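You operate a simulated robot arm through the tools that you are given. There is no shell and no other tool. Be economical: measure what you need, move in short steps, check, and stop when the job is done.

You are at the controls of a simulated robot arm. One attempt, no reset.

## Task
Load the turntable: yellow peg by its 2, teal peg by its 4.
Fine: bring each figure round to the red mark to load it; turn back to 1.

The check looks at the end state, three seconds after you hand in, the way a careful person would. Anything else that was tipped, shoved, dropped, spilled or broken makes it a failure.

## Robot
A 7-joint arm with a two-finger parallel gripper, fixed in place. Base frame: the origin is at the foot of the arm, x ahead of it, y to its left, z up. Units: cm, rad, N and s.
With the tool pointing down near the work surface it reaches from about 24 to 68 cm from the base axis. Its first joint turns from -1.152 to 1.152 rad. Payload 2.4 kg.
The TCP is the grasp point between the finger pads, 3 cm short of the fingertips. In the tool frame z runs along the fingers and y along their closing line. The gripper opens to 9.4 cm. The fingers are 2.8 cm wide and 1 cm thick; the gripper's body (5 by 9.6 cm) begins 5.5 cm behind the TCP.
Orientation is told as [roll, pitch, yaw] about the base's x, y, z axes, in that order, counted from this pose: with the fingers straight down and closing along the base's y, the tool's x points along the base's -x, its y along +y and its z along -z.

## Interface
- The arm moves only by the tool move_arm. Its argument "plan" is a list of rows, each a list of 7 numbers: the shift along the tool's x, y, z in cm, then the turn, a rotation vector about the tool's x, y, z in rad, then the opening in per cent of the stroke, from 0 (shut) to 100 (fully open). In form: [[tx, ty, tz, rx, ry, rz, jaw], ...]. A call has 1 to 20 rows; each row shifts and turns the commanded pose from where the row before left it, along the tool's axes as they then stand. A row lasts 0.2 s, in which the tool goes at most 5 cm and 0.15 rad; a call with a longer step from one row to the next is refused whole, and so is a gripper value outside its range. A pose out of reach is approached as far as the arm can. The call stops where the force on the tool passes 40 N (or 10 N more than at its start, if that is more) or the arm is blocked; 0.2 s more then pass. Each finger travels about 15.3 cm/s and halts on what it meets, pressing with about 39 N; the grip force reading is that of the motor and also rises with nothing between the fingers. The clock runs only during rows and for 0.2 s after the last one: add rows that do not move to give the fingers time. The reply holds the time, the measured pose of the TCP, the force on the tool along the base axes, the opening and the grip force, in the units named above and with some noise, with the torque about the TCP (base axes, N m) and any sound that the robot's microphone picked up, and new pictures: "pictures" is both (left out), scene, wrist or none.
- Cameras (640 x 400 px; columns grow to the right, rows downward): "scene" is fixed at [3.61, 47.01, 144.41]; the picture's right is [-0.78, -0.63, 0.00], its down [-0.35, 0.44, -0.82] and it looks along [0.52, -0.64, -0.57] (base axes); focal length 376 px, centre (320, 200). "wrist" rides on the gripper at [7.6, 1.4, -10.3] in the tool frame; the picture's right is [-0.18, 0.98, 0.00], its down [-0.75, -0.14, -0.64] and it looks along [-0.63, -0.12, 0.77] (tool axes); focal length 243 px, centre (320, 200). There is no depth. A picture from a camera that has moved, and an enlarged one, comes with that camera's place and axes in the base frame and with its lens.
- close_up(camera, box): a new picture of the part [left, top, right, bottom] of that camera's present view, enlarged. No time passes.
- job_done(): hands the job in; it is judged then, once.

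Work in short steps. Places have to be worked out from the pictures, the camera data and where the tool is seen: move nearer, look again, correct. Check each grasp and each placing, and mend what went wrong. You have 120 turns and 200 pictures in all, those below and enlarged ones among them. Open the gripper and draw the arm clear of the work before you hand the job in, unless the task says otherwise; then end with one line.

The tools are called after ">>>" by a JSON object that holds its "name" and its "arguments". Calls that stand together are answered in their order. move_arm: Moves the arm, as the interface text tells. Its arguments: {"type":"object","properties":{"plan":{"type":"array","items":{"type":"array","items":{"type":"number"}}},"pictures":{"type":"string","enum":["both","scene","wrist","none"]}},"required":["plan"]} The other tools are called the same way: close_up (camera, box) takes an enlarged picture of a part of a camera's view; job_done () hands the job in.

At the start:

```text
clock: 0.0
eef_pos: [31.92, -6.66, 110.54]
tcp_rot: [0.001, 0.001, -0.001]
force: [0.5, 0.3, -0.2]
ft_torque: [-0.02, 0.06, 0.02]
opening: 9.4
gripper_force: 0.0
```

scene: 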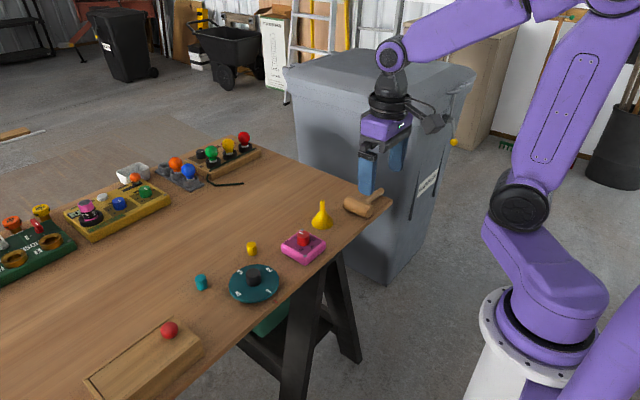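
wrist: 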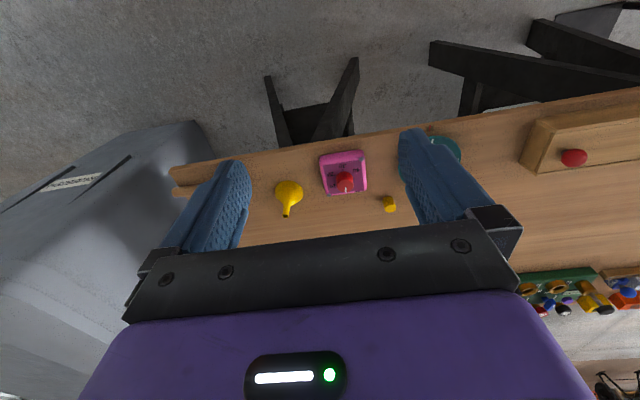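

I'll look closely at the turntable and pegs first.

>>> {"name": "close_up", "arguments": {"camera": "scene", "box": [180, 220, 340, 320]}}

>>> {"name": "close_up", "arguments": {"camera": "scene", "box": [220, 255, 290, 310]}}

```text
4.00 times, centred on (260, 270) of scene
camera zoom: at [3.61, 47.01, 144.41], right [-0.78, -0.63, 0.0], down [-0.35, 0.44, -0.82], along [0.52, -0.64, -0.57], focal length 1503 px, centre (560, -80)
```

zoom: 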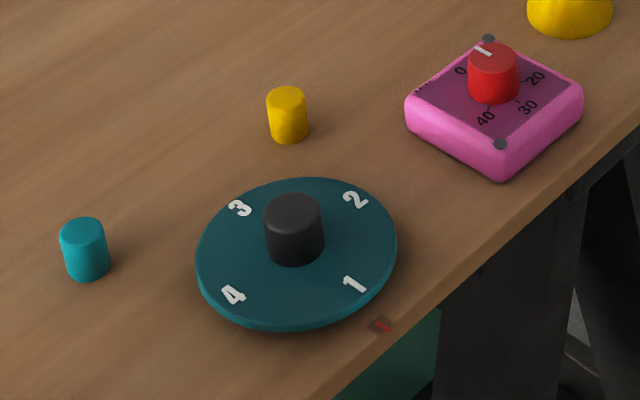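

```text
7.27 times, centred on (255, 282) of scene
camera zoom: at [3.61, 47.01, 144.41], right [-0.78, -0.63, 0.0], down [-0.35, 0.44, -0.82], along [0.52, -0.64, -0.57], focal length 2732 px, centre (793, -400)
```

zoom: 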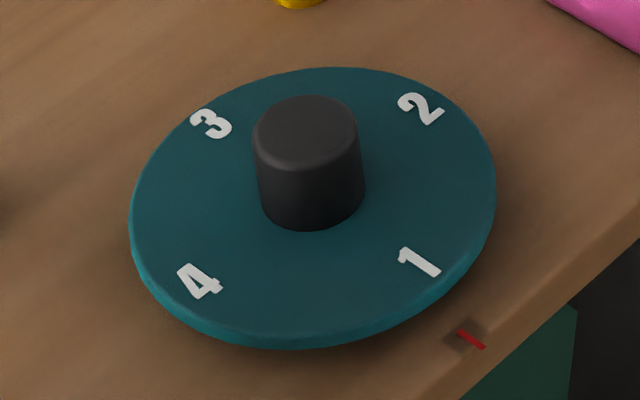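

The table top is near z≈79, disc centre around (53,10), yellow peg (61,3), teal (62,18), and the mark is on the −x side where 1 now sits. I'll move in above for a better wrist view.

>>> {"name": "move_arm", "arguments": {"plan": [[-1.68, 2.6, 2.09, 0, 0, 0, 100], [-1.68, 2.6, 2.09, 0, 0, 0, 100], [-1.68, 2.6, 2.09, 0, 0, 0, 100], [-1.68, 2.6, 2.09, 0, 0, 0, 100], [-1.68, 2.6, 2.09, 0, 0, 0, 100], [-1.68, 2.6, 2.09, 0, 0, 0, 100], [0, 0, 0, 0, 0, 0, 100]]}}

```text
clock: 1.6
eef_pos: [42.03, 9.07, 97.91]
tcp_rot: [0.001, -0.002, 0.001]
force: [-0.1, -0.4, 0.0]
ft_torque: [-0.02, -0.01, 0.02]
opening: 9.41
gripper_force: 0.2
camera wrist: at [34.33, 10.33, 108.19], right [0.18, 0.98, 0.0], down [0.75, -0.14, 0.64], along [0.63, -0.12, -0.77], focal length 243 px, centre (320, 200)
```

scene: 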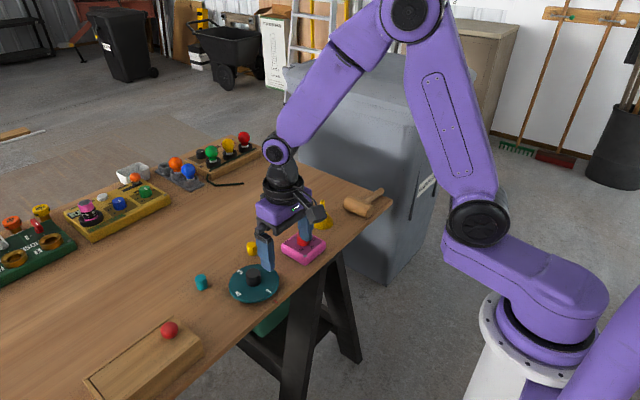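
wrist: 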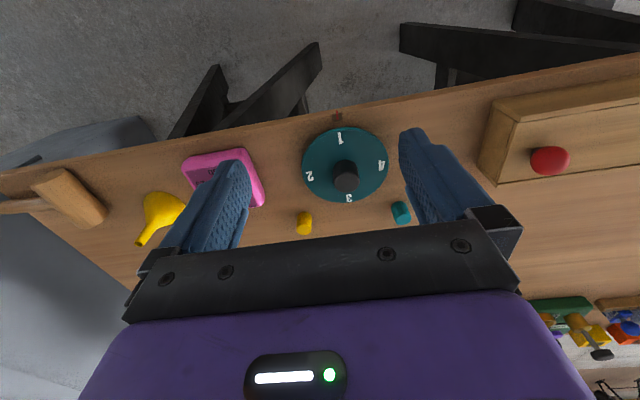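

The disc is in clear view; I'll enlarge the wrist picture to fix positions.

>>> {"name": "close_up", "arguments": {"camera": "wrist", "box": [280, 100, 440, 240]}}

```text
2.86 times, centred on (360, 170) of wrist
camera zoom: at [34.33, 10.33, 108.19], right [0.18, 0.98, 0.0], down [0.75, -0.14, 0.64], along [0.63, -0.12, -0.77], focal length 693 px, centre (206, 286)
```

zoom: 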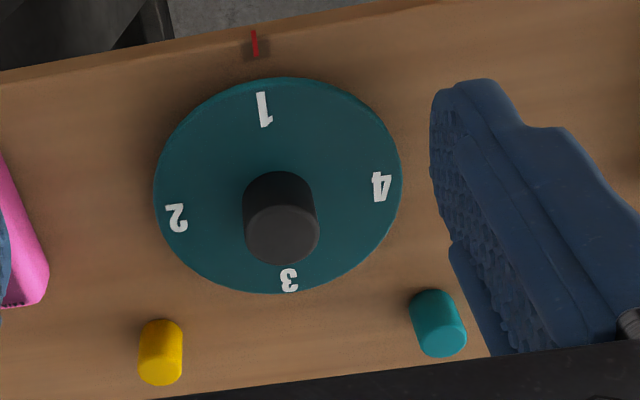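

Estimates: knob (53.0,10.1), yellow (61.4,2.9), teal (61.8,18.0). Moving above the knob at z≈90 and checking.

>>> {"name": "move_arm", "arguments": {"plan": [[-3.67, 0.33, 2.63, 0, 0, 0, 100], [-3.67, 0.33, 2.63, 0, 0, 0, 100], [-3.66, 0.34, 2.63, 0, 0, 0, 100], [0, 0, 0, 0, 0, 0, 100]]}}

>>> {"name": "close_up", "arguments": {"camera": "scene", "box": [180, 190, 340, 310]}}

```text
clock: 2.6
eef_pos: [52.9, 9.78, 90.15]
tcp_rot: [0.0, 0.0, 0.001]
force: [-0.2, -0.3, -0.5]
ft_torque: [0.03, 0.0, -0.01]
opening: 9.38
gripper_force: 0.0
camera wrist: at [45.3, 11.14, 100.4], right [0.18, 0.98, 0.0], down [0.75, -0.14, 0.64], along [0.63, -0.12, -0.77], focal length 243 px, centre (320, 200)
```

scene: 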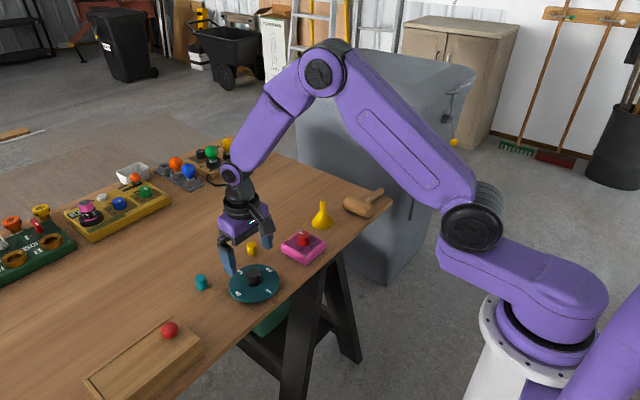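
wrist: 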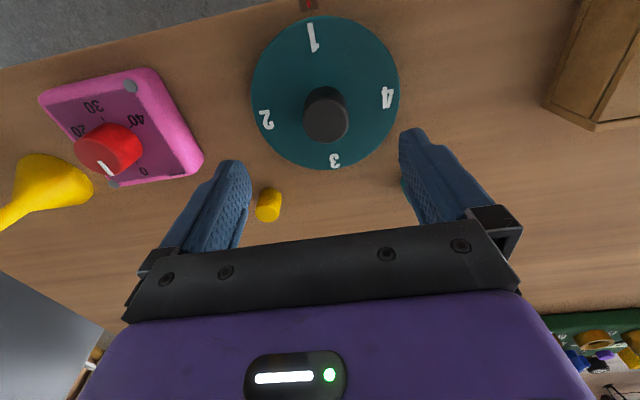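

```text
3.33 times, centred on (260, 250) of scene
camera zoom: at [3.61, 47.01, 144.41], right [-0.78, -0.63, 0.0], down [-0.35, 0.44, -0.82], along [0.52, -0.64, -0.57], focal length 1252 px, centre (520, 33)
```

zoom: 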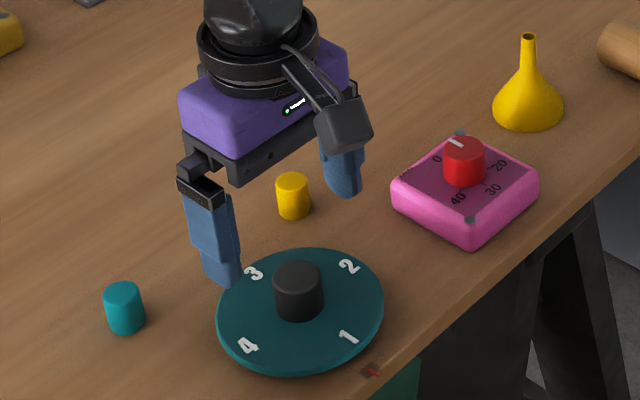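

The knob appears slightly nearer the robot than the TCP, about x≈52.4, y≈10.2. I'll lower partway with a small correction and re-look.

>>> {"name": "move_arm", "arguments": {"plan": [[0.2, 0.2, 1.2, 0, 0, 0, 100], [0.2, 0.2, 1.2, 0, 0, 0, 100], [0, 0, 0, 0, 0, 0, 100]]}}

>>> {"name": "close_up", "arguments": {"camera": "scene", "box": [200, 200, 310, 310]}}

```text
clock: 3.4
eef_pos: [52.59, 10.31, 87.57]
tcp_rot: [0.0, -0.001, -0.001]
force: [0.7, 0.9, 0.6]
ft_torque: [-0.02, 0.0, 0.01]
opening: 9.41
gripper_force: 0.0
camera wrist: at [44.89, 11.62, 97.9], right [0.18, 0.98, 0.0], down [0.75, -0.14, 0.64], along [0.63, -0.12, -0.77], focal length 243 px, centre (320, 200)
```

scene: 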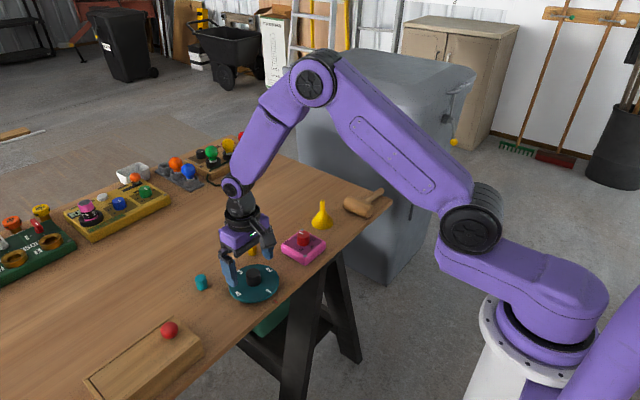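
wrist: 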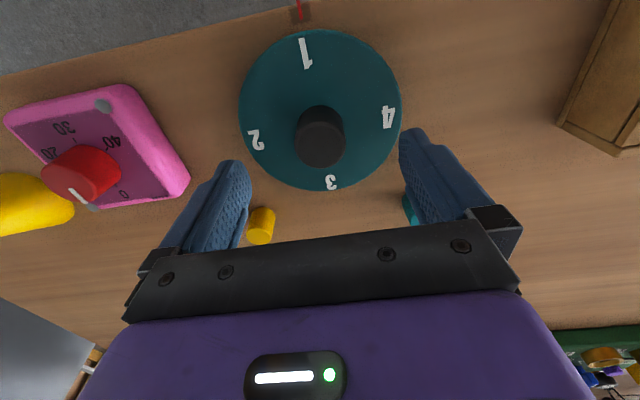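

```text
3.64 times, centred on (255, 255) of scene
camera zoom: at [3.61, 47.01, 144.41], right [-0.78, -0.63, 0.0], down [-0.35, 0.44, -0.82], along [0.52, -0.64, -0.57], focal length 1366 px, centre (556, 0)
```

zoom: 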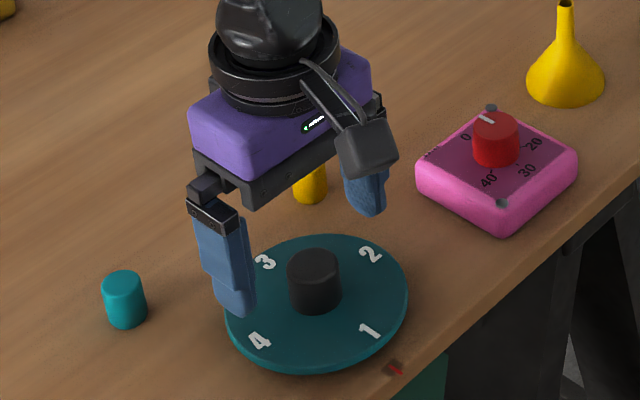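

The knob is centred well between the fingers. I descend to z≈84.3 and check before gripping.

>>> {"name": "move_arm", "arguments": {"plan": [[0, -0.1, 1.1, 0, 0, 0, 70], [0, 0, 1.1, 0, 0, 0, 70], [0, 0, 1.0, 0, 0, 0, 70], [0, 0, 0, 0, 0, 0, 70]]}}

>>> {"name": "close_up", "arguments": {"camera": "scene", "box": [200, 210, 310, 310]}}

```text
clock: 4.2
eef_pos: [52.69, 10.3, 84.85]
tcp_rot: [-0.001, 0.0, 0.003]
force: [-1.8, -0.7, 7.7]
ft_torque: [0.25, 0.04, 0.05]
opening: 6.52
gripper_force: 0.0
stopped in row 4: the force on the tool passed its limit at 54 N (the readings are from after the stop); the commanded pose is now the measured one
camera wrist: at [45.05, 11.55, 95.17], right [0.18, 0.98, 0.0], down [0.75, -0.14, 0.64], along [0.63, -0.12, -0.77], focal length 243 px, centre (320, 200)
```

scene: 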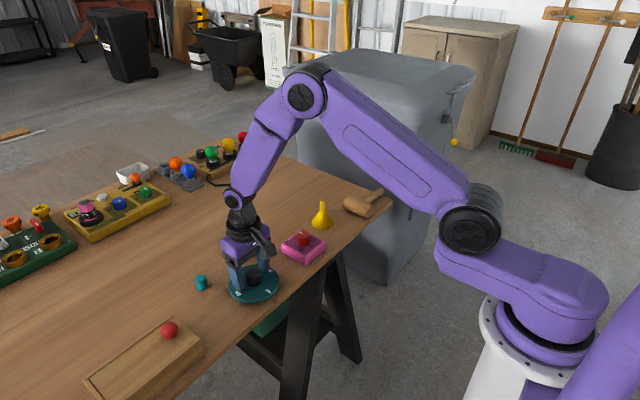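
wrist: 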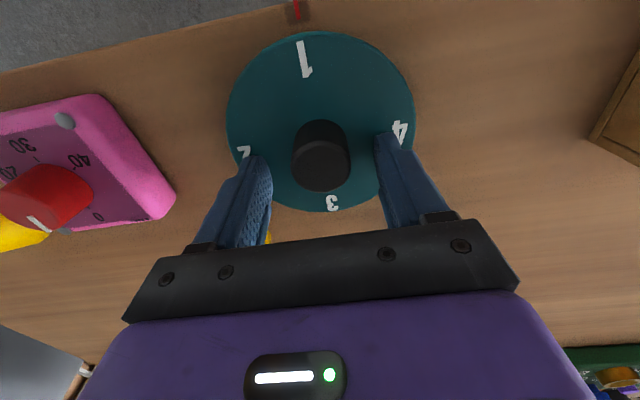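

```text
4.00 times, centred on (255, 260) of scene
camera zoom: at [3.59, 47.01, 144.41], right [-0.78, -0.63, 0.0], down [-0.35, 0.44, -0.82], along [0.52, -0.64, -0.57], focal length 1503 px, centre (580, -40)
```

zoom: 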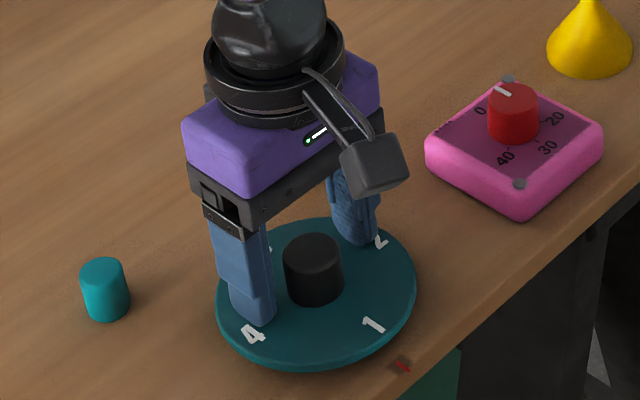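

Fingertips touched the disc surface (TCP ≈84.8), so the disc top is ≈81.7 and the knob lies about 0.9 cm nearer the robot than the TCP. Raise and shift.

>>> {"name": "move_arm", "arguments": {"plan": [[0, 0, -0.6, 0, 0, 0, 70], [0.85, 0, 0, 0, 0, 0, 70], [0, 0, 0, 0, 0, 0, 70]]}}

>>> {"name": "close_up", "arguments": {"camera": "scene", "box": [200, 210, 310, 310]}}

>>> {"name": "close_up", "arguments": {"camera": "wrist", "box": [200, 0, 440, 240]}}

```text
clock: 5.0
eef_pos: [51.83, 10.36, 85.38]
tcp_rot: [0.001, 0.0, 0.0]
force: [-0.5, -0.4, -0.1]
ft_torque: [0.0, 0.01, 0.01]
opening: 6.59
gripper_force: 0.1
camera wrist: at [44.2, 11.56, 95.71], right [0.18, 0.98, 0.0], down [0.75, -0.14, 0.64], along [0.63, -0.12, -0.77], focal length 243 px, centre (320, 200)
```

scene: 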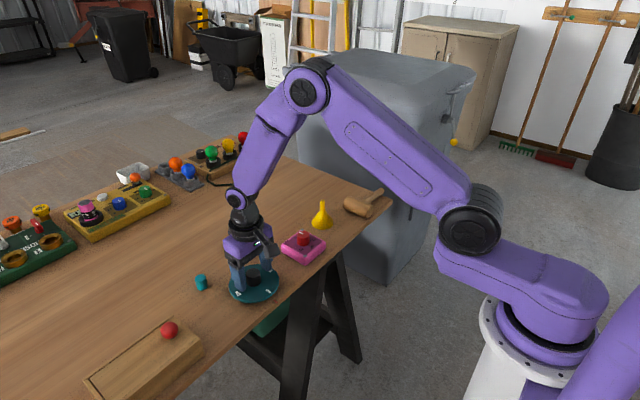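
wrist: 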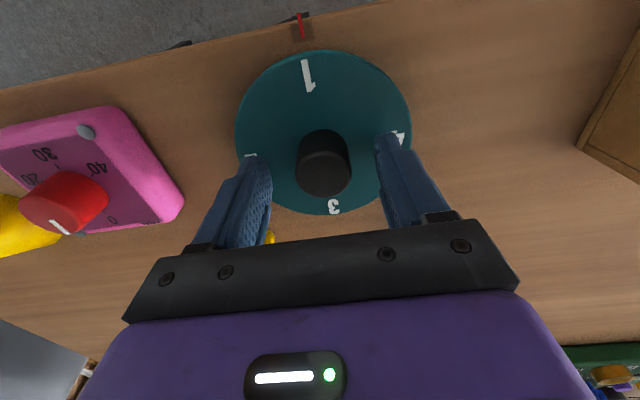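

```text
4.00 times, centred on (255, 260) of scene
camera zoom: at [3.61, 47.01, 144.41], right [-0.78, -0.63, 0.0], down [-0.35, 0.44, -0.82], along [0.52, -0.64, -0.57], focal length 1503 px, centre (580, -40)
```

zoom: 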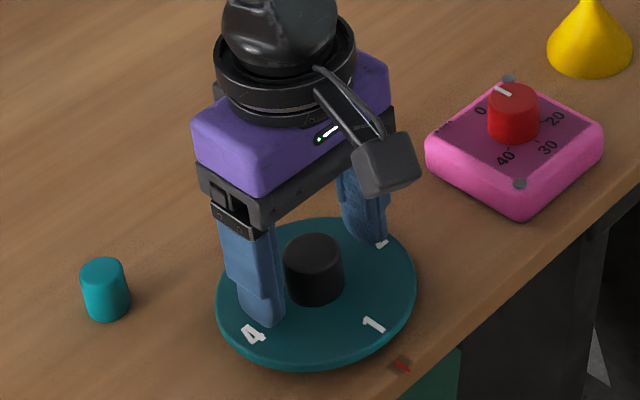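

```text
1.67 times, centred on (320, 120) of wrist
camera zoom: at [44.2, 11.56, 95.71], right [0.18, 0.98, 0.0], down [0.75, -0.14, 0.64], along [0.63, -0.12, -0.77], focal length 404 px, centre (320, 333)
```

zoom: 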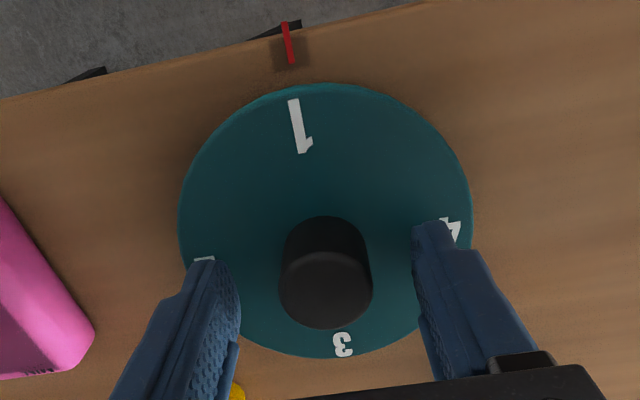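

The TCP is now centred over the knob to about 0.1–0.2 cm. Lower a touch and grip the knob.

>>> {"name": "move_arm", "arguments": {"plan": [[0.05, 0.1, 0.25, 0, 0, 0, 70], [0, 0, 0, 0, 0, 0, 45], [0, 0, 0, 0, 0, 0, 33], [0, 0, 0, 0, 0, 0, 25], [0, 0, 0, 0, 0, 0, 25]], "pictures": "wrist"}}

```text
clock: 6.2
eef_pos: [51.93, 10.47, 85.26]
tcp_rot: [0.0, 0.0, 0.002]
force: [-1.1, 7.5, -0.7]
ft_torque: [0.2, -0.02, -0.02]
opening: 3.13
gripper_force: 44.8
camera wrist: at [44.13, 11.75, 95.42], right [0.18, 0.98, 0.0], down [0.75, -0.14, 0.64], along [0.63, -0.12, -0.77], focal length 243 px, centre (320, 200)
```

wrist: 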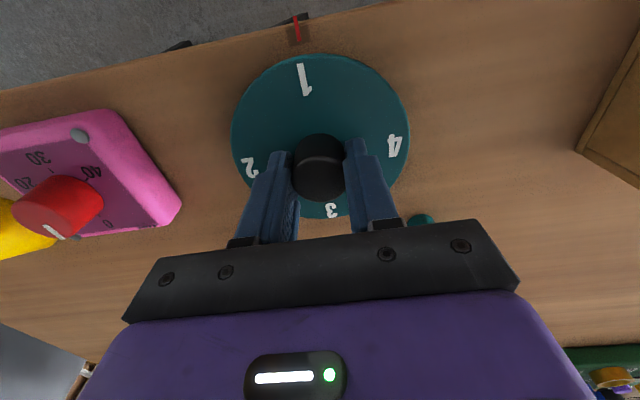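

Knob gripped (3.13 cm). Turning clockwise from above (tool +z) a little to see that the disc follows.

>>> {"name": "move_arm", "arguments": {"plan": [[0, 0.1, 0, 0, 0, 0, 25], [0, 0, 0, 0, 0, 0.1, 25], [0, 0, 0, 0, 0, 0.1, 25], [0, 0, 0, 0, 0, 0.1, 25], [0, 0, 0, 0, 0, 0.1, 25], [0, 0, 0, 0, 0, 0, 25]], "pictures": "wrist"}}

>>> {"name": "close_up", "arguments": {"camera": "scene", "box": [200, 210, 310, 310]}}

```text
clock: 7.6
eef_pos: [51.76, 10.4, 85.19]
tcp_rot: [-0.001, 0.002, -0.402]
force: [3.6, 6.7, -15.8]
ft_torque: [0.19, -0.14, 0.0]
opening: 3.15
gripper_force: 44.9
camera wrist: at [45.31, 14.63, 95.44], right [0.55, 0.83, 0.0], down [0.64, -0.42, 0.64], along [0.53, -0.36, -0.77], focal length 243 px, centre (320, 200)
```

wrist: 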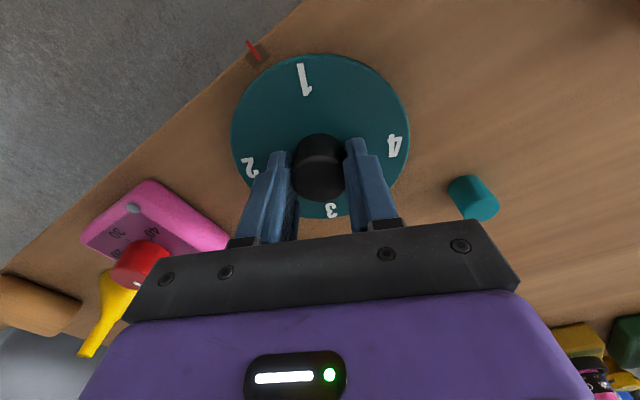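

```text
4.00 times, centred on (255, 260) of scene
camera zoom: at [3.64, 47.04, 144.4], right [-0.78, -0.63, 0.0], down [-0.36, 0.44, -0.82], along [0.52, -0.64, -0.57], focal length 1503 px, centre (580, -40)
```

zoom: 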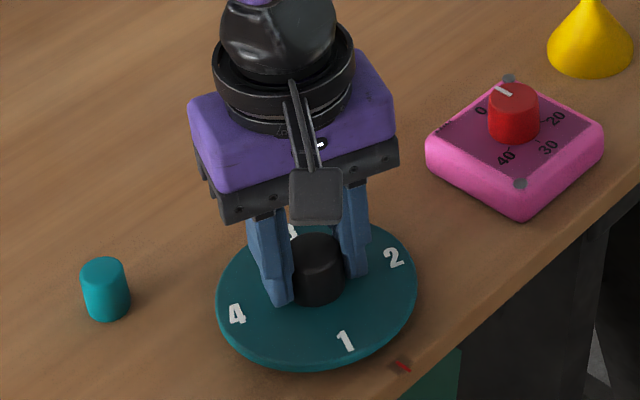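

The disc turns with the tool. Continuing the rest of the 90°.

>>> {"name": "move_arm", "arguments": {"plan": [[0, 0, 0.1, 0, 0, 0.117, 25], [0, 0, 0, 0, 0, 0.117, 25], [0, 0, 0, 0, 0, 0.117, 25], [0, 0, 0, 0, 0, 0.117, 25], [0, 0, 0, 0, 0, 0.117, 25], [0, 0, 0, 0, 0, 0.117, 25], [0, 0, 0, 0, 0, 0.117, 25], [0, 0, 0, 0, 0, 0.117, 25], [0, 0, 0, 0, 0, 0.117, 25], [0, 0, 0, 0, 0, 0.117, 25], [0, 0, 0, 0, 0, 0, 25]], "pictures": "wrist"}}

>>> {"name": "close_up", "arguments": {"camera": "scene", "box": [200, 210, 310, 310]}}

```text
clock: 10.0
eef_pos: [51.91, 10.54, 85.35]
tcp_rot: [-0.002, 0.0, -1.57]
force: [-8.3, 6.9, 26.2]
ft_torque: [0.11, 0.2, -0.02]
opening: 3.11
gripper_force: 44.9
camera wrist: at [53.17, 17.97, 95.42], right [0.98, -0.18, 0.0], down [-0.14, -0.75, 0.64], along [-0.12, -0.63, -0.77], focal length 243 px, centre (320, 200)
```

wrist: 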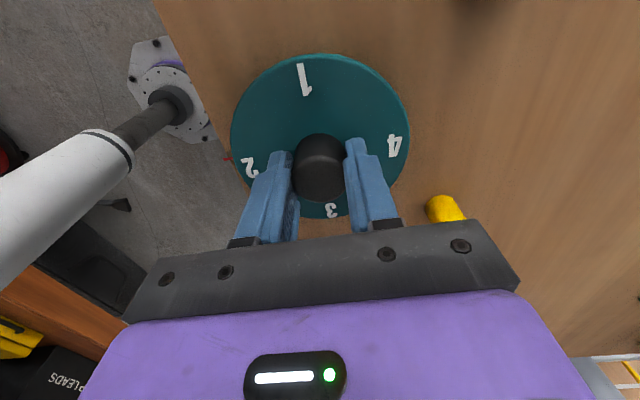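

```text
4.00 times, centred on (255, 260) of scene
camera zoom: at [3.54, 47.02, 144.4], right [-0.78, -0.63, 0.0], down [-0.35, 0.44, -0.82], along [0.52, -0.64, -0.57], focal length 1503 px, centre (580, -40)
```

zoom: 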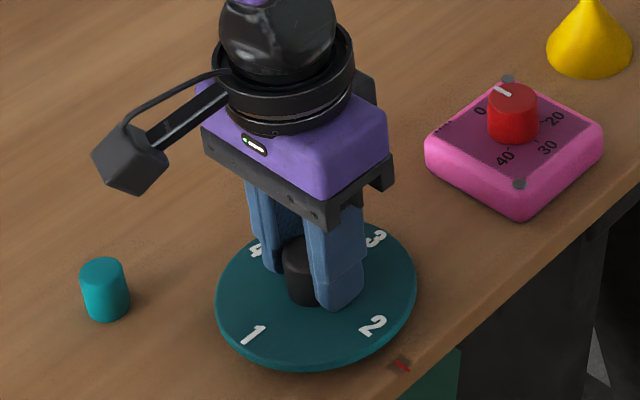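

2 is now at the mark. Release, rise and turn the tool back.

>>> {"name": "move_arm", "arguments": {"plan": [[0, 0, 0, 0, 0, 0, 40], [0, 0, 0, 0, 0, 0, 65], [0, 0, -1.5, 0, 0, 0, 65], [0, 0, -3, 0, 0, 0, 65], [0, 0, -3, 0, 0, 0, 65], [0, 0, -2, 0, 0, -0.145, 65], [0, 0, 0, 0, 0, -0.143, 65], [0, 0, 0, 0, 0, -0.143, 65], [0, 0, 0, 0, 0, -0.143, 65], [0, 0, 0, 0, 0, -0.143, 65], [0, 0, 0, 0, 0, -0.143, 65], [0, 0, 0, 0, 0, -0.143, 65], [0, 0, 0, 0, 0, -0.143, 65], [0, 0, 0, 0, 0, -0.143, 65], [0, 0, 0, 0, 0, -0.143, 65], [0, 0, 0, 0, 0, -0.139, 65], [0, 0, 0, 0, 0, 0, 65]]}}

>>> {"name": "close_up", "arguments": {"camera": "wrist", "box": [200, 0, 440, 240]}}

```text
clock: 13.6
eef_pos: [51.74, 10.34, 94.7]
tcp_rot: [0.0, 0.001, 0.003]
force: [0.1, 0.1, 1.1]
ft_torque: [-0.01, 0.04, 0.0]
opening: 6.13
gripper_force: 0.0
camera wrist: at [44.15, 11.7, 104.9], right [0.18, 0.98, 0.0], down [0.75, -0.14, 0.64], along [0.63, -0.12, -0.77], focal length 243 px, centre (320, 200)
```

scene: 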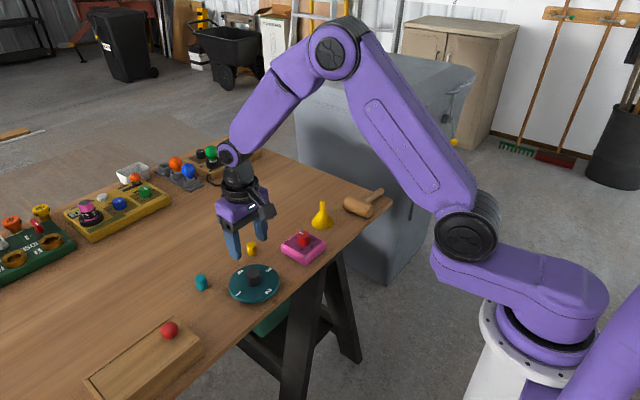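
wrist: 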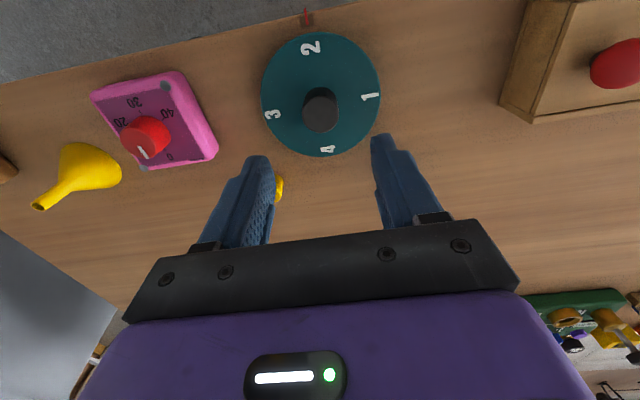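

```text
1.67 times, centred on (320, 120) of wrist
camera zoom: at [44.15, 11.7, 104.9], right [0.18, 0.98, 0.0], down [0.75, -0.14, 0.64], along [0.63, -0.12, -0.77], focal length 404 px, centre (320, 333)
```

zoom: 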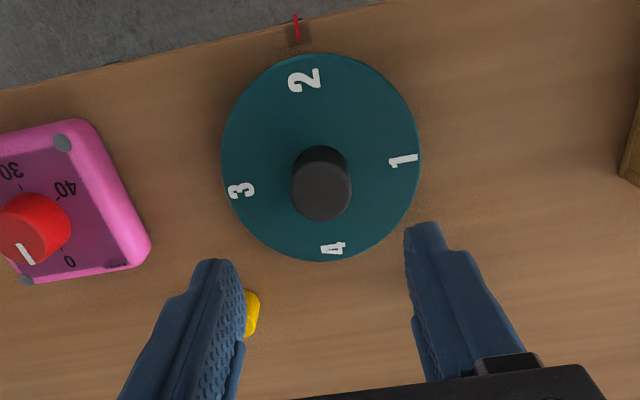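

2 is at the mark and everything is undisturbed. Moving over the yellow peg (estimated (60,3.6)).

>>> {"name": "move_arm", "arguments": {"plan": [[-2.75, -2.25, 0.5, 0, 0, 0, 65], [-2.75, -2.25, 1.5, 0, 0, 0, 65], [-2.75, -2.25, 1.5, 0, 0, 0, 65], [0, 0, 0, 0, 0, 0, 65]]}}

>>> {"name": "close_up", "arguments": {"camera": "wrist", "box": [200, 0, 440, 240]}}

>>> {"name": "close_up", "arguments": {"camera": "scene", "box": [200, 190, 310, 300]}}

```text
clock: 14.6
eef_pos: [60.12, 3.83, 91.02]
tcp_rot: [0.0, 0.001, 0.002]
force: [0.2, -0.3, -0.9]
ft_torque: [0.02, 0.02, 0.01]
opening: 6.1
gripper_force: 0.0
camera wrist: at [52.43, 5.03, 101.3], right [0.18, 0.98, 0.0], down [0.75, -0.14, 0.64], along [0.63, -0.12, -0.77], focal length 243 px, centre (320, 200)
```

scene: 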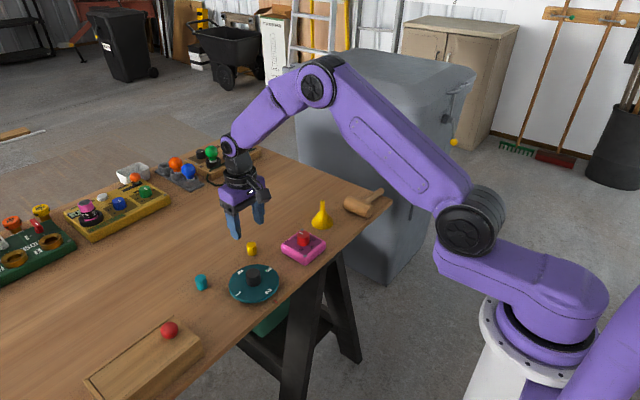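
wrist: 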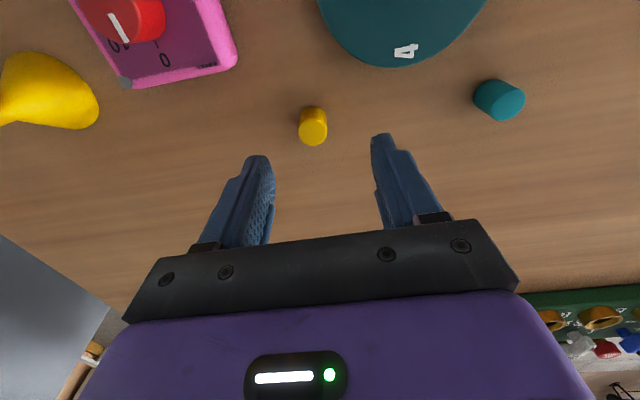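

```text
1.67 times, centred on (320, 120) of wrist
camera zoom: at [52.43, 5.03, 101.3], right [0.18, 0.98, 0.0], down [0.75, -0.14, 0.64], along [0.63, -0.12, -0.77], focal length 404 px, centre (320, 333)
```

zoom: 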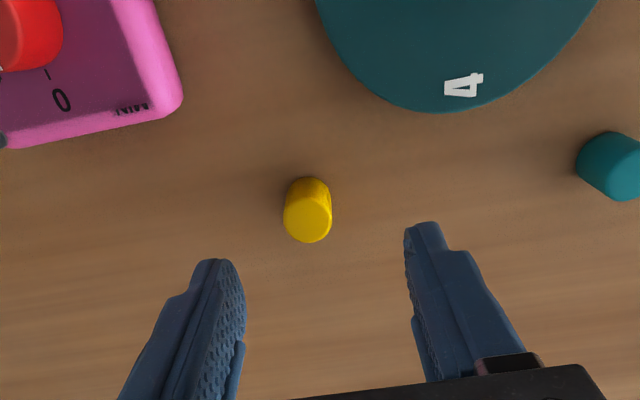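

```text
3.64 times, centred on (255, 245) of scene
camera zoom: at [3.61, 47.01, 144.41], right [-0.78, -0.63, 0.0], down [-0.35, 0.44, -0.82], along [0.52, -0.64, -0.57], focal length 1366 px, centre (556, 36)
```

zoom: 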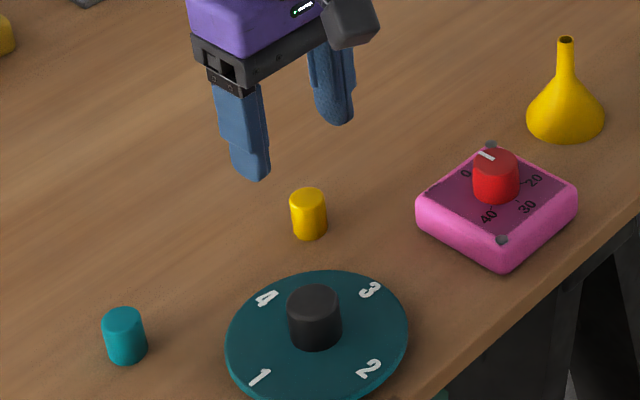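

Peg at ≈(60.5,3.1). Correct and descend to tips just above it, then look again.

>>> {"name": "move_arm", "arguments": {"plan": [[-0.35, -0.68, 1, 0, 0, 0, 60], [0, 0, 2, 0, 0, 0, 60], [0, 0, 0, 0, 0, 0, 60]], "pictures": "none"}}

>>> {"name": "close_up", "arguments": {"camera": "wrist", "box": [200, 0, 440, 240]}}

>>> {"name": "close_up", "arguments": {"camera": "scene", "box": [200, 190, 310, 300]}}

```text
clock: 15.4
eef_pos: [60.46, 2.98, 88.05]
tcp_rot: [0.0, 0.001, 0.002]
force: [0.3, -0.5, 0.4]
ft_torque: [-0.04, 0.0, -0.02]
opening: 5.66
gripper_force: 0.0
```

```text
1.67 times, centred on (320, 120) of wrist
camera zoom: at [52.81, 4.26, 98.33], right [0.18, 0.98, 0.0], down [0.75, -0.14, 0.64], along [0.63, -0.12, -0.77], focal length 404 px, centre (320, 333)
```

zoom: 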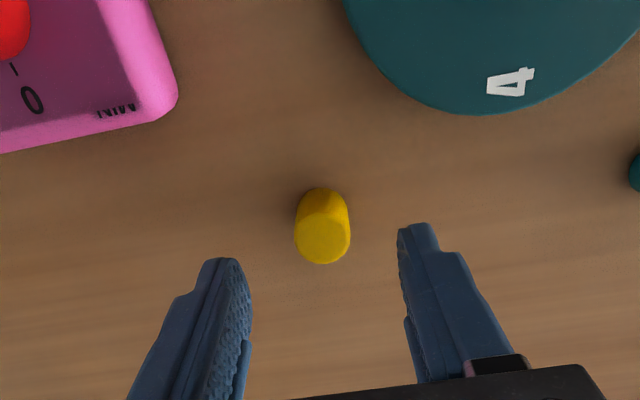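

```text
3.64 times, centred on (255, 245) of scene
camera zoom: at [3.61, 47.01, 144.41], right [-0.78, -0.63, 0.0], down [-0.35, 0.44, -0.82], along [0.52, -0.64, -0.57], focal length 1366 px, centre (556, 36)
```

zoom: 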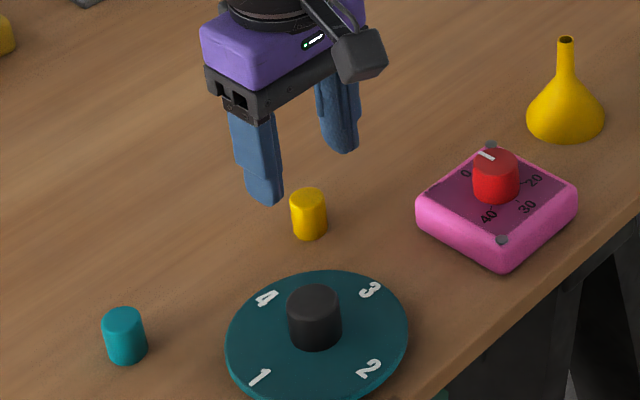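

Peg is centred between the fingers. Descend to z≈84.4 and close.

>>> {"name": "move_arm", "arguments": {"plan": [[0, 0, 1.3, 0, 0, 0, 60], [0, 0, 1.3, 0, 0, 0, 60], [0, 0, 1.0, 0, 0, 0, 60], [0, 0, 0, 0, 0, 0, 40], [0, 0, 0, 0, 0, 0, 28], [0, 0, 0, 0, 0, 0, 16], [0, 0, 0, 0, 0, 0, 16]], "pictures": "none"}}

>>> {"name": "close_up", "arguments": {"camera": "wrist", "box": [200, 0, 440, 240]}}

>>> {"name": "close_up", "arguments": {"camera": "scene", "box": [200, 190, 310, 300]}}

```text
clock: 17.0
eef_pos: [60.47, 3.0, 84.42]
tcp_rot: [-0.001, 0.001, 0.001]
force: [0.0, 0.1, 0.7]
ft_torque: [0.0, -0.01, 0.0]
opening: 1.74
gripper_force: 38.7
```

```text
1.67 times, centred on (320, 120) of wrist
camera zoom: at [52.77, 4.31, 94.69], right [0.18, 0.98, 0.0], down [0.75, -0.14, 0.64], along [0.63, -0.12, -0.77], focal length 404 px, centre (320, 333)
```

zoom: 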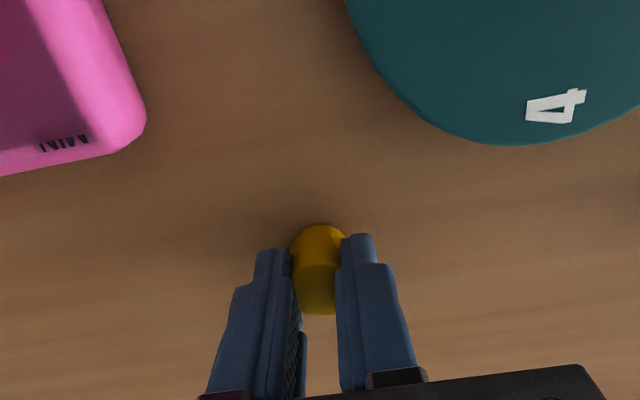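

```text
3.64 times, centred on (255, 245) of scene
camera zoom: at [3.61, 47.01, 144.41], right [-0.78, -0.63, 0.0], down [-0.35, 0.44, -0.82], along [0.52, -0.64, -0.57], focal length 1366 px, centre (556, 36)
```

zoom: 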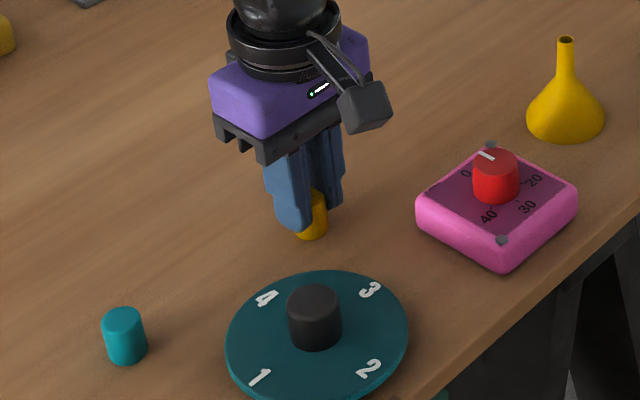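

Peg held (1.74 cm). Lifting 6 cm and carrying it over to the figure 2 at the mark, target TCP (48.6,10.4).

>>> {"name": "move_arm", "arguments": {"plan": [[0, 0, -2, 0, 0, 0, 16], [0, 0, -4, 0, 0, 0, 16], [3.0, 1.85, 0, 0, 0, 0, 16], [3.0, 1.85, 0, 0, 0, 0, 16], [3.0, 1.85, 0, 0, 0, 0, 16], [2.87, 1.85, 0, 0, 0, 0, 16], [0, 0, 0, 0, 0, 0, 16]]}}

>>> {"name": "close_up", "arguments": {"camera": "wrist", "box": [200, 60, 440, 300]}}

>>> {"name": "close_up", "arguments": {"camera": "scene", "box": [200, 210, 310, 310]}}

```text
clock: 18.6
eef_pos: [48.44, 10.21, 90.44]
tcp_rot: [0.0, 0.0, 0.001]
force: [-0.3, -0.1, -0.4]
ft_torque: [0.0, -0.01, -0.01]
opening: 1.67
gripper_force: 39.3
camera wrist: at [40.79, 11.5, 100.7], right [0.18, 0.98, 0.0], down [0.75, -0.14, 0.64], along [0.63, -0.12, -0.77], focal length 243 px, centre (320, 200)
```

scene: 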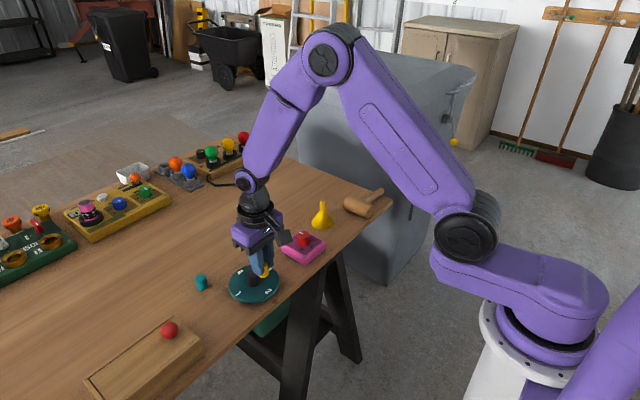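
wrist: 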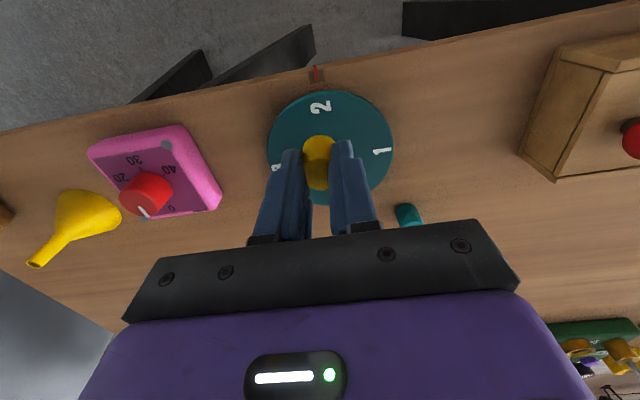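

```text
1.67 times, centred on (320, 180) of wrist
camera zoom: at [40.79, 11.5, 100.7], right [0.18, 0.98, 0.0], down [0.75, -0.14, 0.64], along [0.63, -0.12, -0.77], focal length 404 px, centre (320, 233)
```

zoom: 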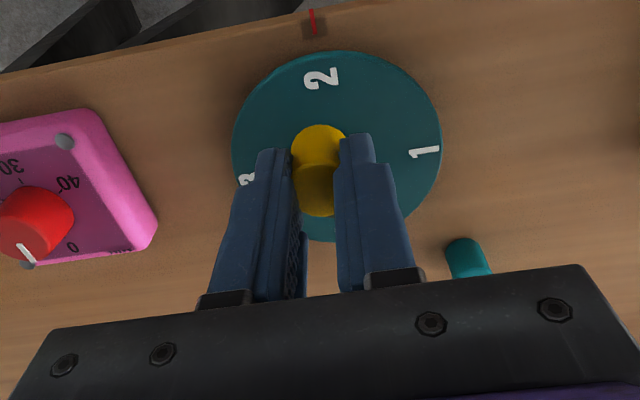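

```text
4.00 times, centred on (255, 260) of scene
camera zoom: at [3.6, 47.01, 144.41], right [-0.78, -0.63, 0.0], down [-0.35, 0.44, -0.82], along [0.52, -0.64, -0.57], focal length 1503 px, centre (580, -40)
```

zoom: 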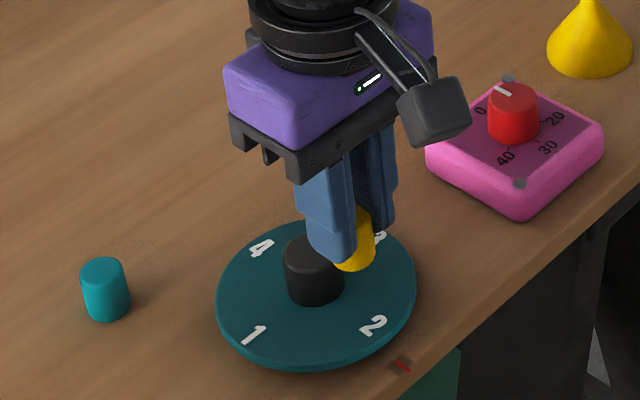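

Figure 2 sits at ≈(47.2,10.45). Small correction, then descend to just above the disc.

>>> {"name": "move_arm", "arguments": {"plan": [[-0.15, 0.22, 1, 0, 0, 0, 16], [0, 0, 1.5, 0, 0, 0, 16], [0, 0, 1.5, 0, 0, 0, 16], [0, 0, 0.7, 0, 0, 0, 16], [0, 0, 0.2, 0, 0, 0, 16], [0, 0, 0, 0, 0, 0, 16]], "pictures": "none"}}

>>> {"name": "close_up", "arguments": {"camera": "wrist", "box": [200, 60, 440, 300]}}

>>> {"name": "close_up", "arguments": {"camera": "scene", "box": [215, 240, 295, 310]}}

```text
clock: 20.0
eef_pos: [48.79, 10.55, 85.59]
tcp_rot: [0.002, -0.005, 0.001]
force: [-0.8, 1.4, 35.5]
ft_torque: [0.06, 0.02, 0.02]
opening: 2.17
gripper_force: 39.1
```

```text
1.67 times, centred on (320, 180) of wrist
camera zoom: at [41.13, 11.86, 95.86], right [0.18, 0.98, 0.0], down [0.75, -0.14, 0.65], along [0.64, -0.12, -0.76], focal length 404 px, centre (320, 233)
```

zoom: 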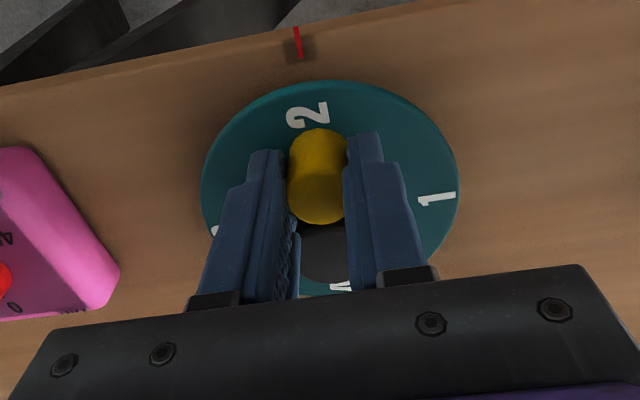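

```text
5.71 times, centred on (255, 275) of scene
camera zoom: at [3.55, 47.0, 144.41], right [-0.78, -0.63, 0.0], down [-0.35, 0.44, -0.82], along [0.52, -0.64, -0.57], focal length 2146 px, centre (691, -229)
```

zoom: 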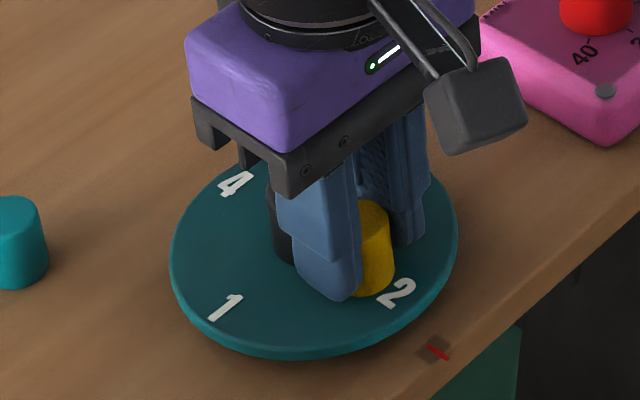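

The peg is bearing on the disc (35 N). Relieve the pressure slightly, then open.

>>> {"name": "move_arm", "arguments": {"plan": [[0, 0, -0.12, 0, 0, 0, 20], [0, 0, 0, 0, 0, 0, 28], [0, 0, 0, 0, 0, 0, 36], [0, 0, 0, 0, 0, 0, 50], [0, 0, 0, 0, 0, 0, 50]], "pictures": "none"}}

>>> {"name": "close_up", "arguments": {"camera": "wrist", "box": [200, 60, 440, 300]}}

>>> {"name": "close_up", "arguments": {"camera": "scene", "box": [215, 240, 295, 310]}}

```text
clock: 21.2
eef_pos: [48.58, 10.57, 85.67]
tcp_rot: [0.001, 0.0, 0.002]
force: [-0.8, -0.1, -0.5]
ft_torque: [0.0, -0.01, 0.0]
opening: 4.69
gripper_force: 0.1
```

```text
1.67 times, centred on (320, 180) of wrist
camera zoom: at [40.98, 11.85, 95.95], right [0.18, 0.98, 0.0], down [0.75, -0.14, 0.64], along [0.63, -0.12, -0.77], focal length 404 px, centre (320, 233)
```

zoom: 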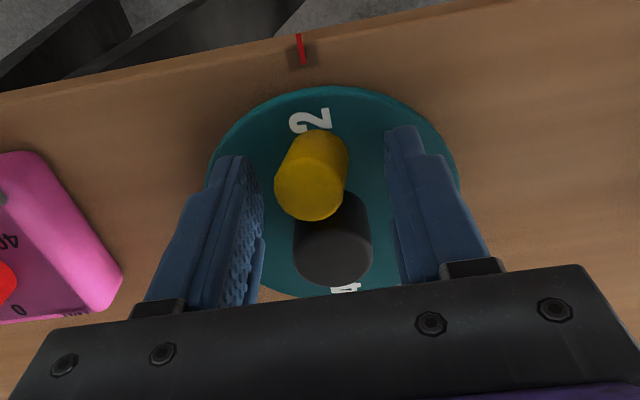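

```text
5.71 times, centred on (255, 275) of scene
camera zoom: at [3.61, 47.01, 144.41], right [-0.78, -0.63, 0.0], down [-0.35, 0.44, -0.82], along [0.52, -0.64, -0.57], focal length 2146 px, centre (691, -229)
```

zoom: 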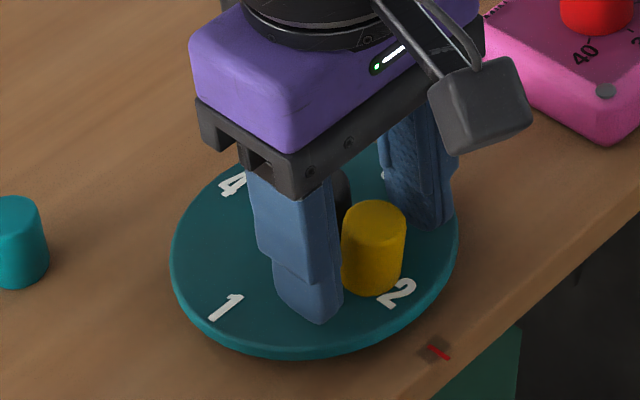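

Released; the peg stands. I'll rise straight up and inspect whether it is plumb.

>>> {"name": "move_arm", "arguments": {"plan": [[0, 0, -1.5, 0, 0, 0, 50], [0, 0, -3, 0, 0, 0, 50], [0, 0, -2.5, 0, 0, 0, 65], [0, 0, 0, 0, 0, 0, 65]], "pictures": "none"}}

>>> {"name": "close_up", "arguments": {"camera": "wrist", "box": [240, 30, 400, 190]}}

>>> {"name": "close_up", "arguments": {"camera": "scene", "box": [225, 255, 285, 305]}}

```text
clock: 22.2
eef_pos: [48.66, 10.73, 92.64]
tcp_rot: [-0.001, 0.001, 0.001]
force: [0.1, -1.0, 0.3]
ft_torque: [0.01, 0.02, -0.02]
opening: 6.1
gripper_force: 0.1
```

```text
2.50 times, centred on (320, 110) of wrist
camera zoom: at [40.94, 11.99, 102.92], right [0.18, 0.98, 0.0], down [0.75, -0.14, 0.64], along [0.63, -0.12, -0.77], focal length 606 px, centre (320, 425)
```

zoom: 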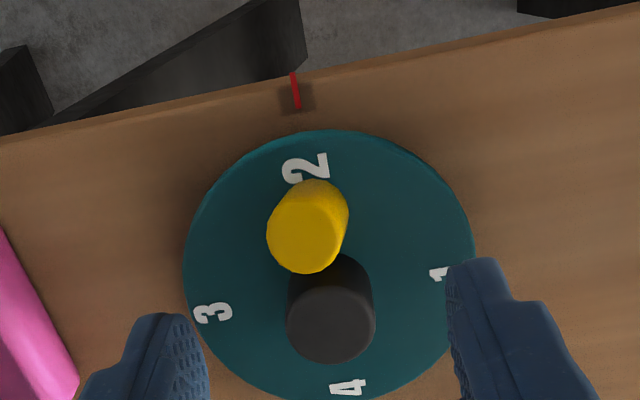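

```text
8.00 times, centred on (255, 280) of scene
camera zoom: at [3.61, 47.01, 144.41], right [-0.78, -0.63, 0.0], down [-0.35, 0.44, -0.82], along [0.52, -0.64, -0.57], focal length 3005 px, centre (840, -440)
```

zoom: 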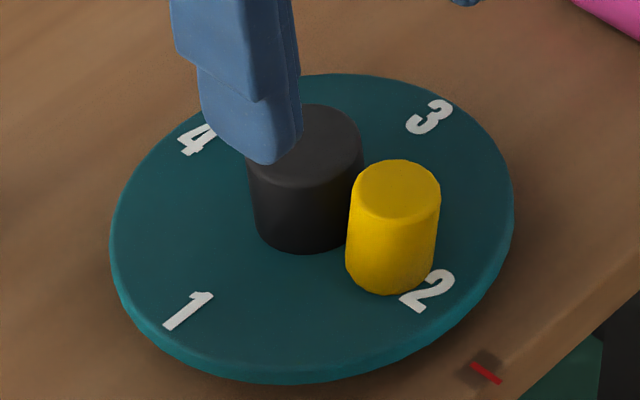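

The peg looks tilted toward −y. I'll rotate the tool to view it from another side before acting.

>>> {"name": "close_up", "arguments": {"camera": "scene", "box": [250, 268, 282, 294]}}

>>> {"name": "move_arm", "arguments": {"plan": [[0, 0, 0, 0, 0, 0.145, 65], [0, 0, 0, 0, 0, 0.145, 65], [0, 0, 0, 0, 0, 0.145, 65], [0, 0, 0, 0, 0, 0.145, 65], [0, 0, 0, 0, 0, 0.145, 65], [0, 0, 0, 0, 0, 0.145, 65], [0, 0, 0, 0, 0, 0.145, 65], [0, 0, 0, 0, 0, 0.145, 65], [0, 0, 0, 0, 0, 0.145, 65], [0, 0, 0, 0, 0, 0.145, 65], [0, 0, 0, 0, 0, 0.12, 65], [0, 0, 0, 0, 0, 0, 65]], "pictures": "wrist"}}

>>> {"name": "close_up", "arguments": {"camera": "wrist", "box": [240, 30, 400, 190]}}

```text
15.38 times, centred on (266, 281) of scene
camera zoom: at [3.61, 47.01, 144.41], right [-0.78, -0.63, 0.0], down [-0.35, 0.44, -0.82], along [0.52, -0.64, -0.57], focal length 5779 px, centre (1151, -1046)
```

zoom: 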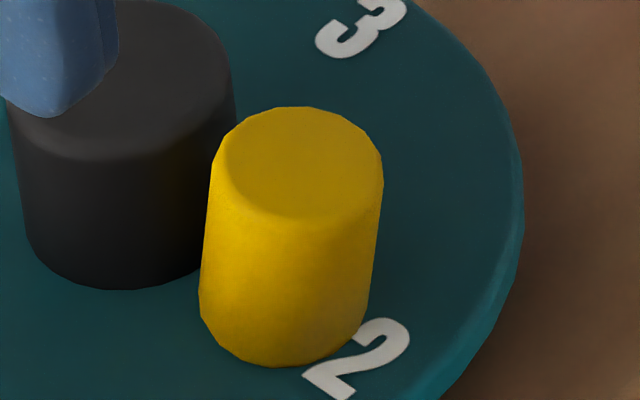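

```text
clock: 24.8
eef_pos: [48.77, 10.57, 92.65]
tcp_rot: [-0.002, 0.0, -1.569]
force: [-0.1, -0.7, 0.1]
ft_torque: [-0.03, 0.0, 0.01]
opening: 6.13
gripper_force: 0.0
camera wrist: at [50.08, 18.13, 102.94], right [0.98, -0.18, 0.0], down [-0.14, -0.75, 0.64], along [-0.12, -0.63, -0.77], focal length 243 px, centre (320, 200)
```

wrist: 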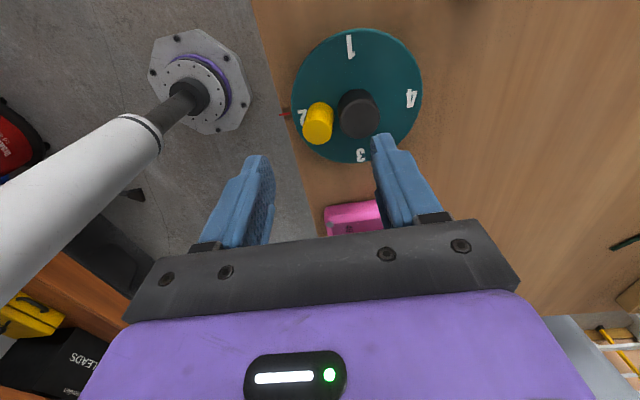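

```text
2.50 times, centred on (320, 110) of wrist
camera zoom: at [50.08, 18.13, 102.94], right [0.98, -0.18, 0.0], down [-0.14, -0.75, 0.64], along [-0.12, -0.63, -0.77], focal length 606 px, centre (320, 425)
```

zoom: 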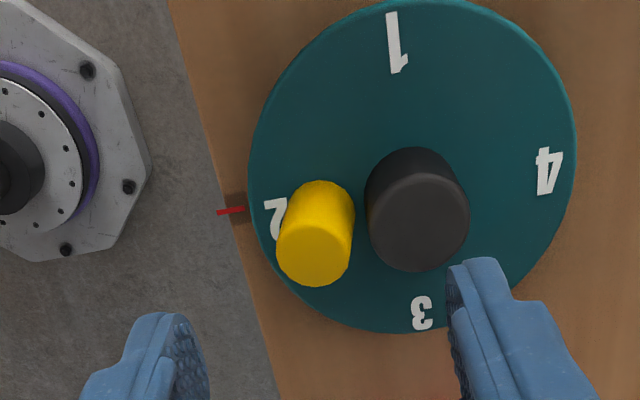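

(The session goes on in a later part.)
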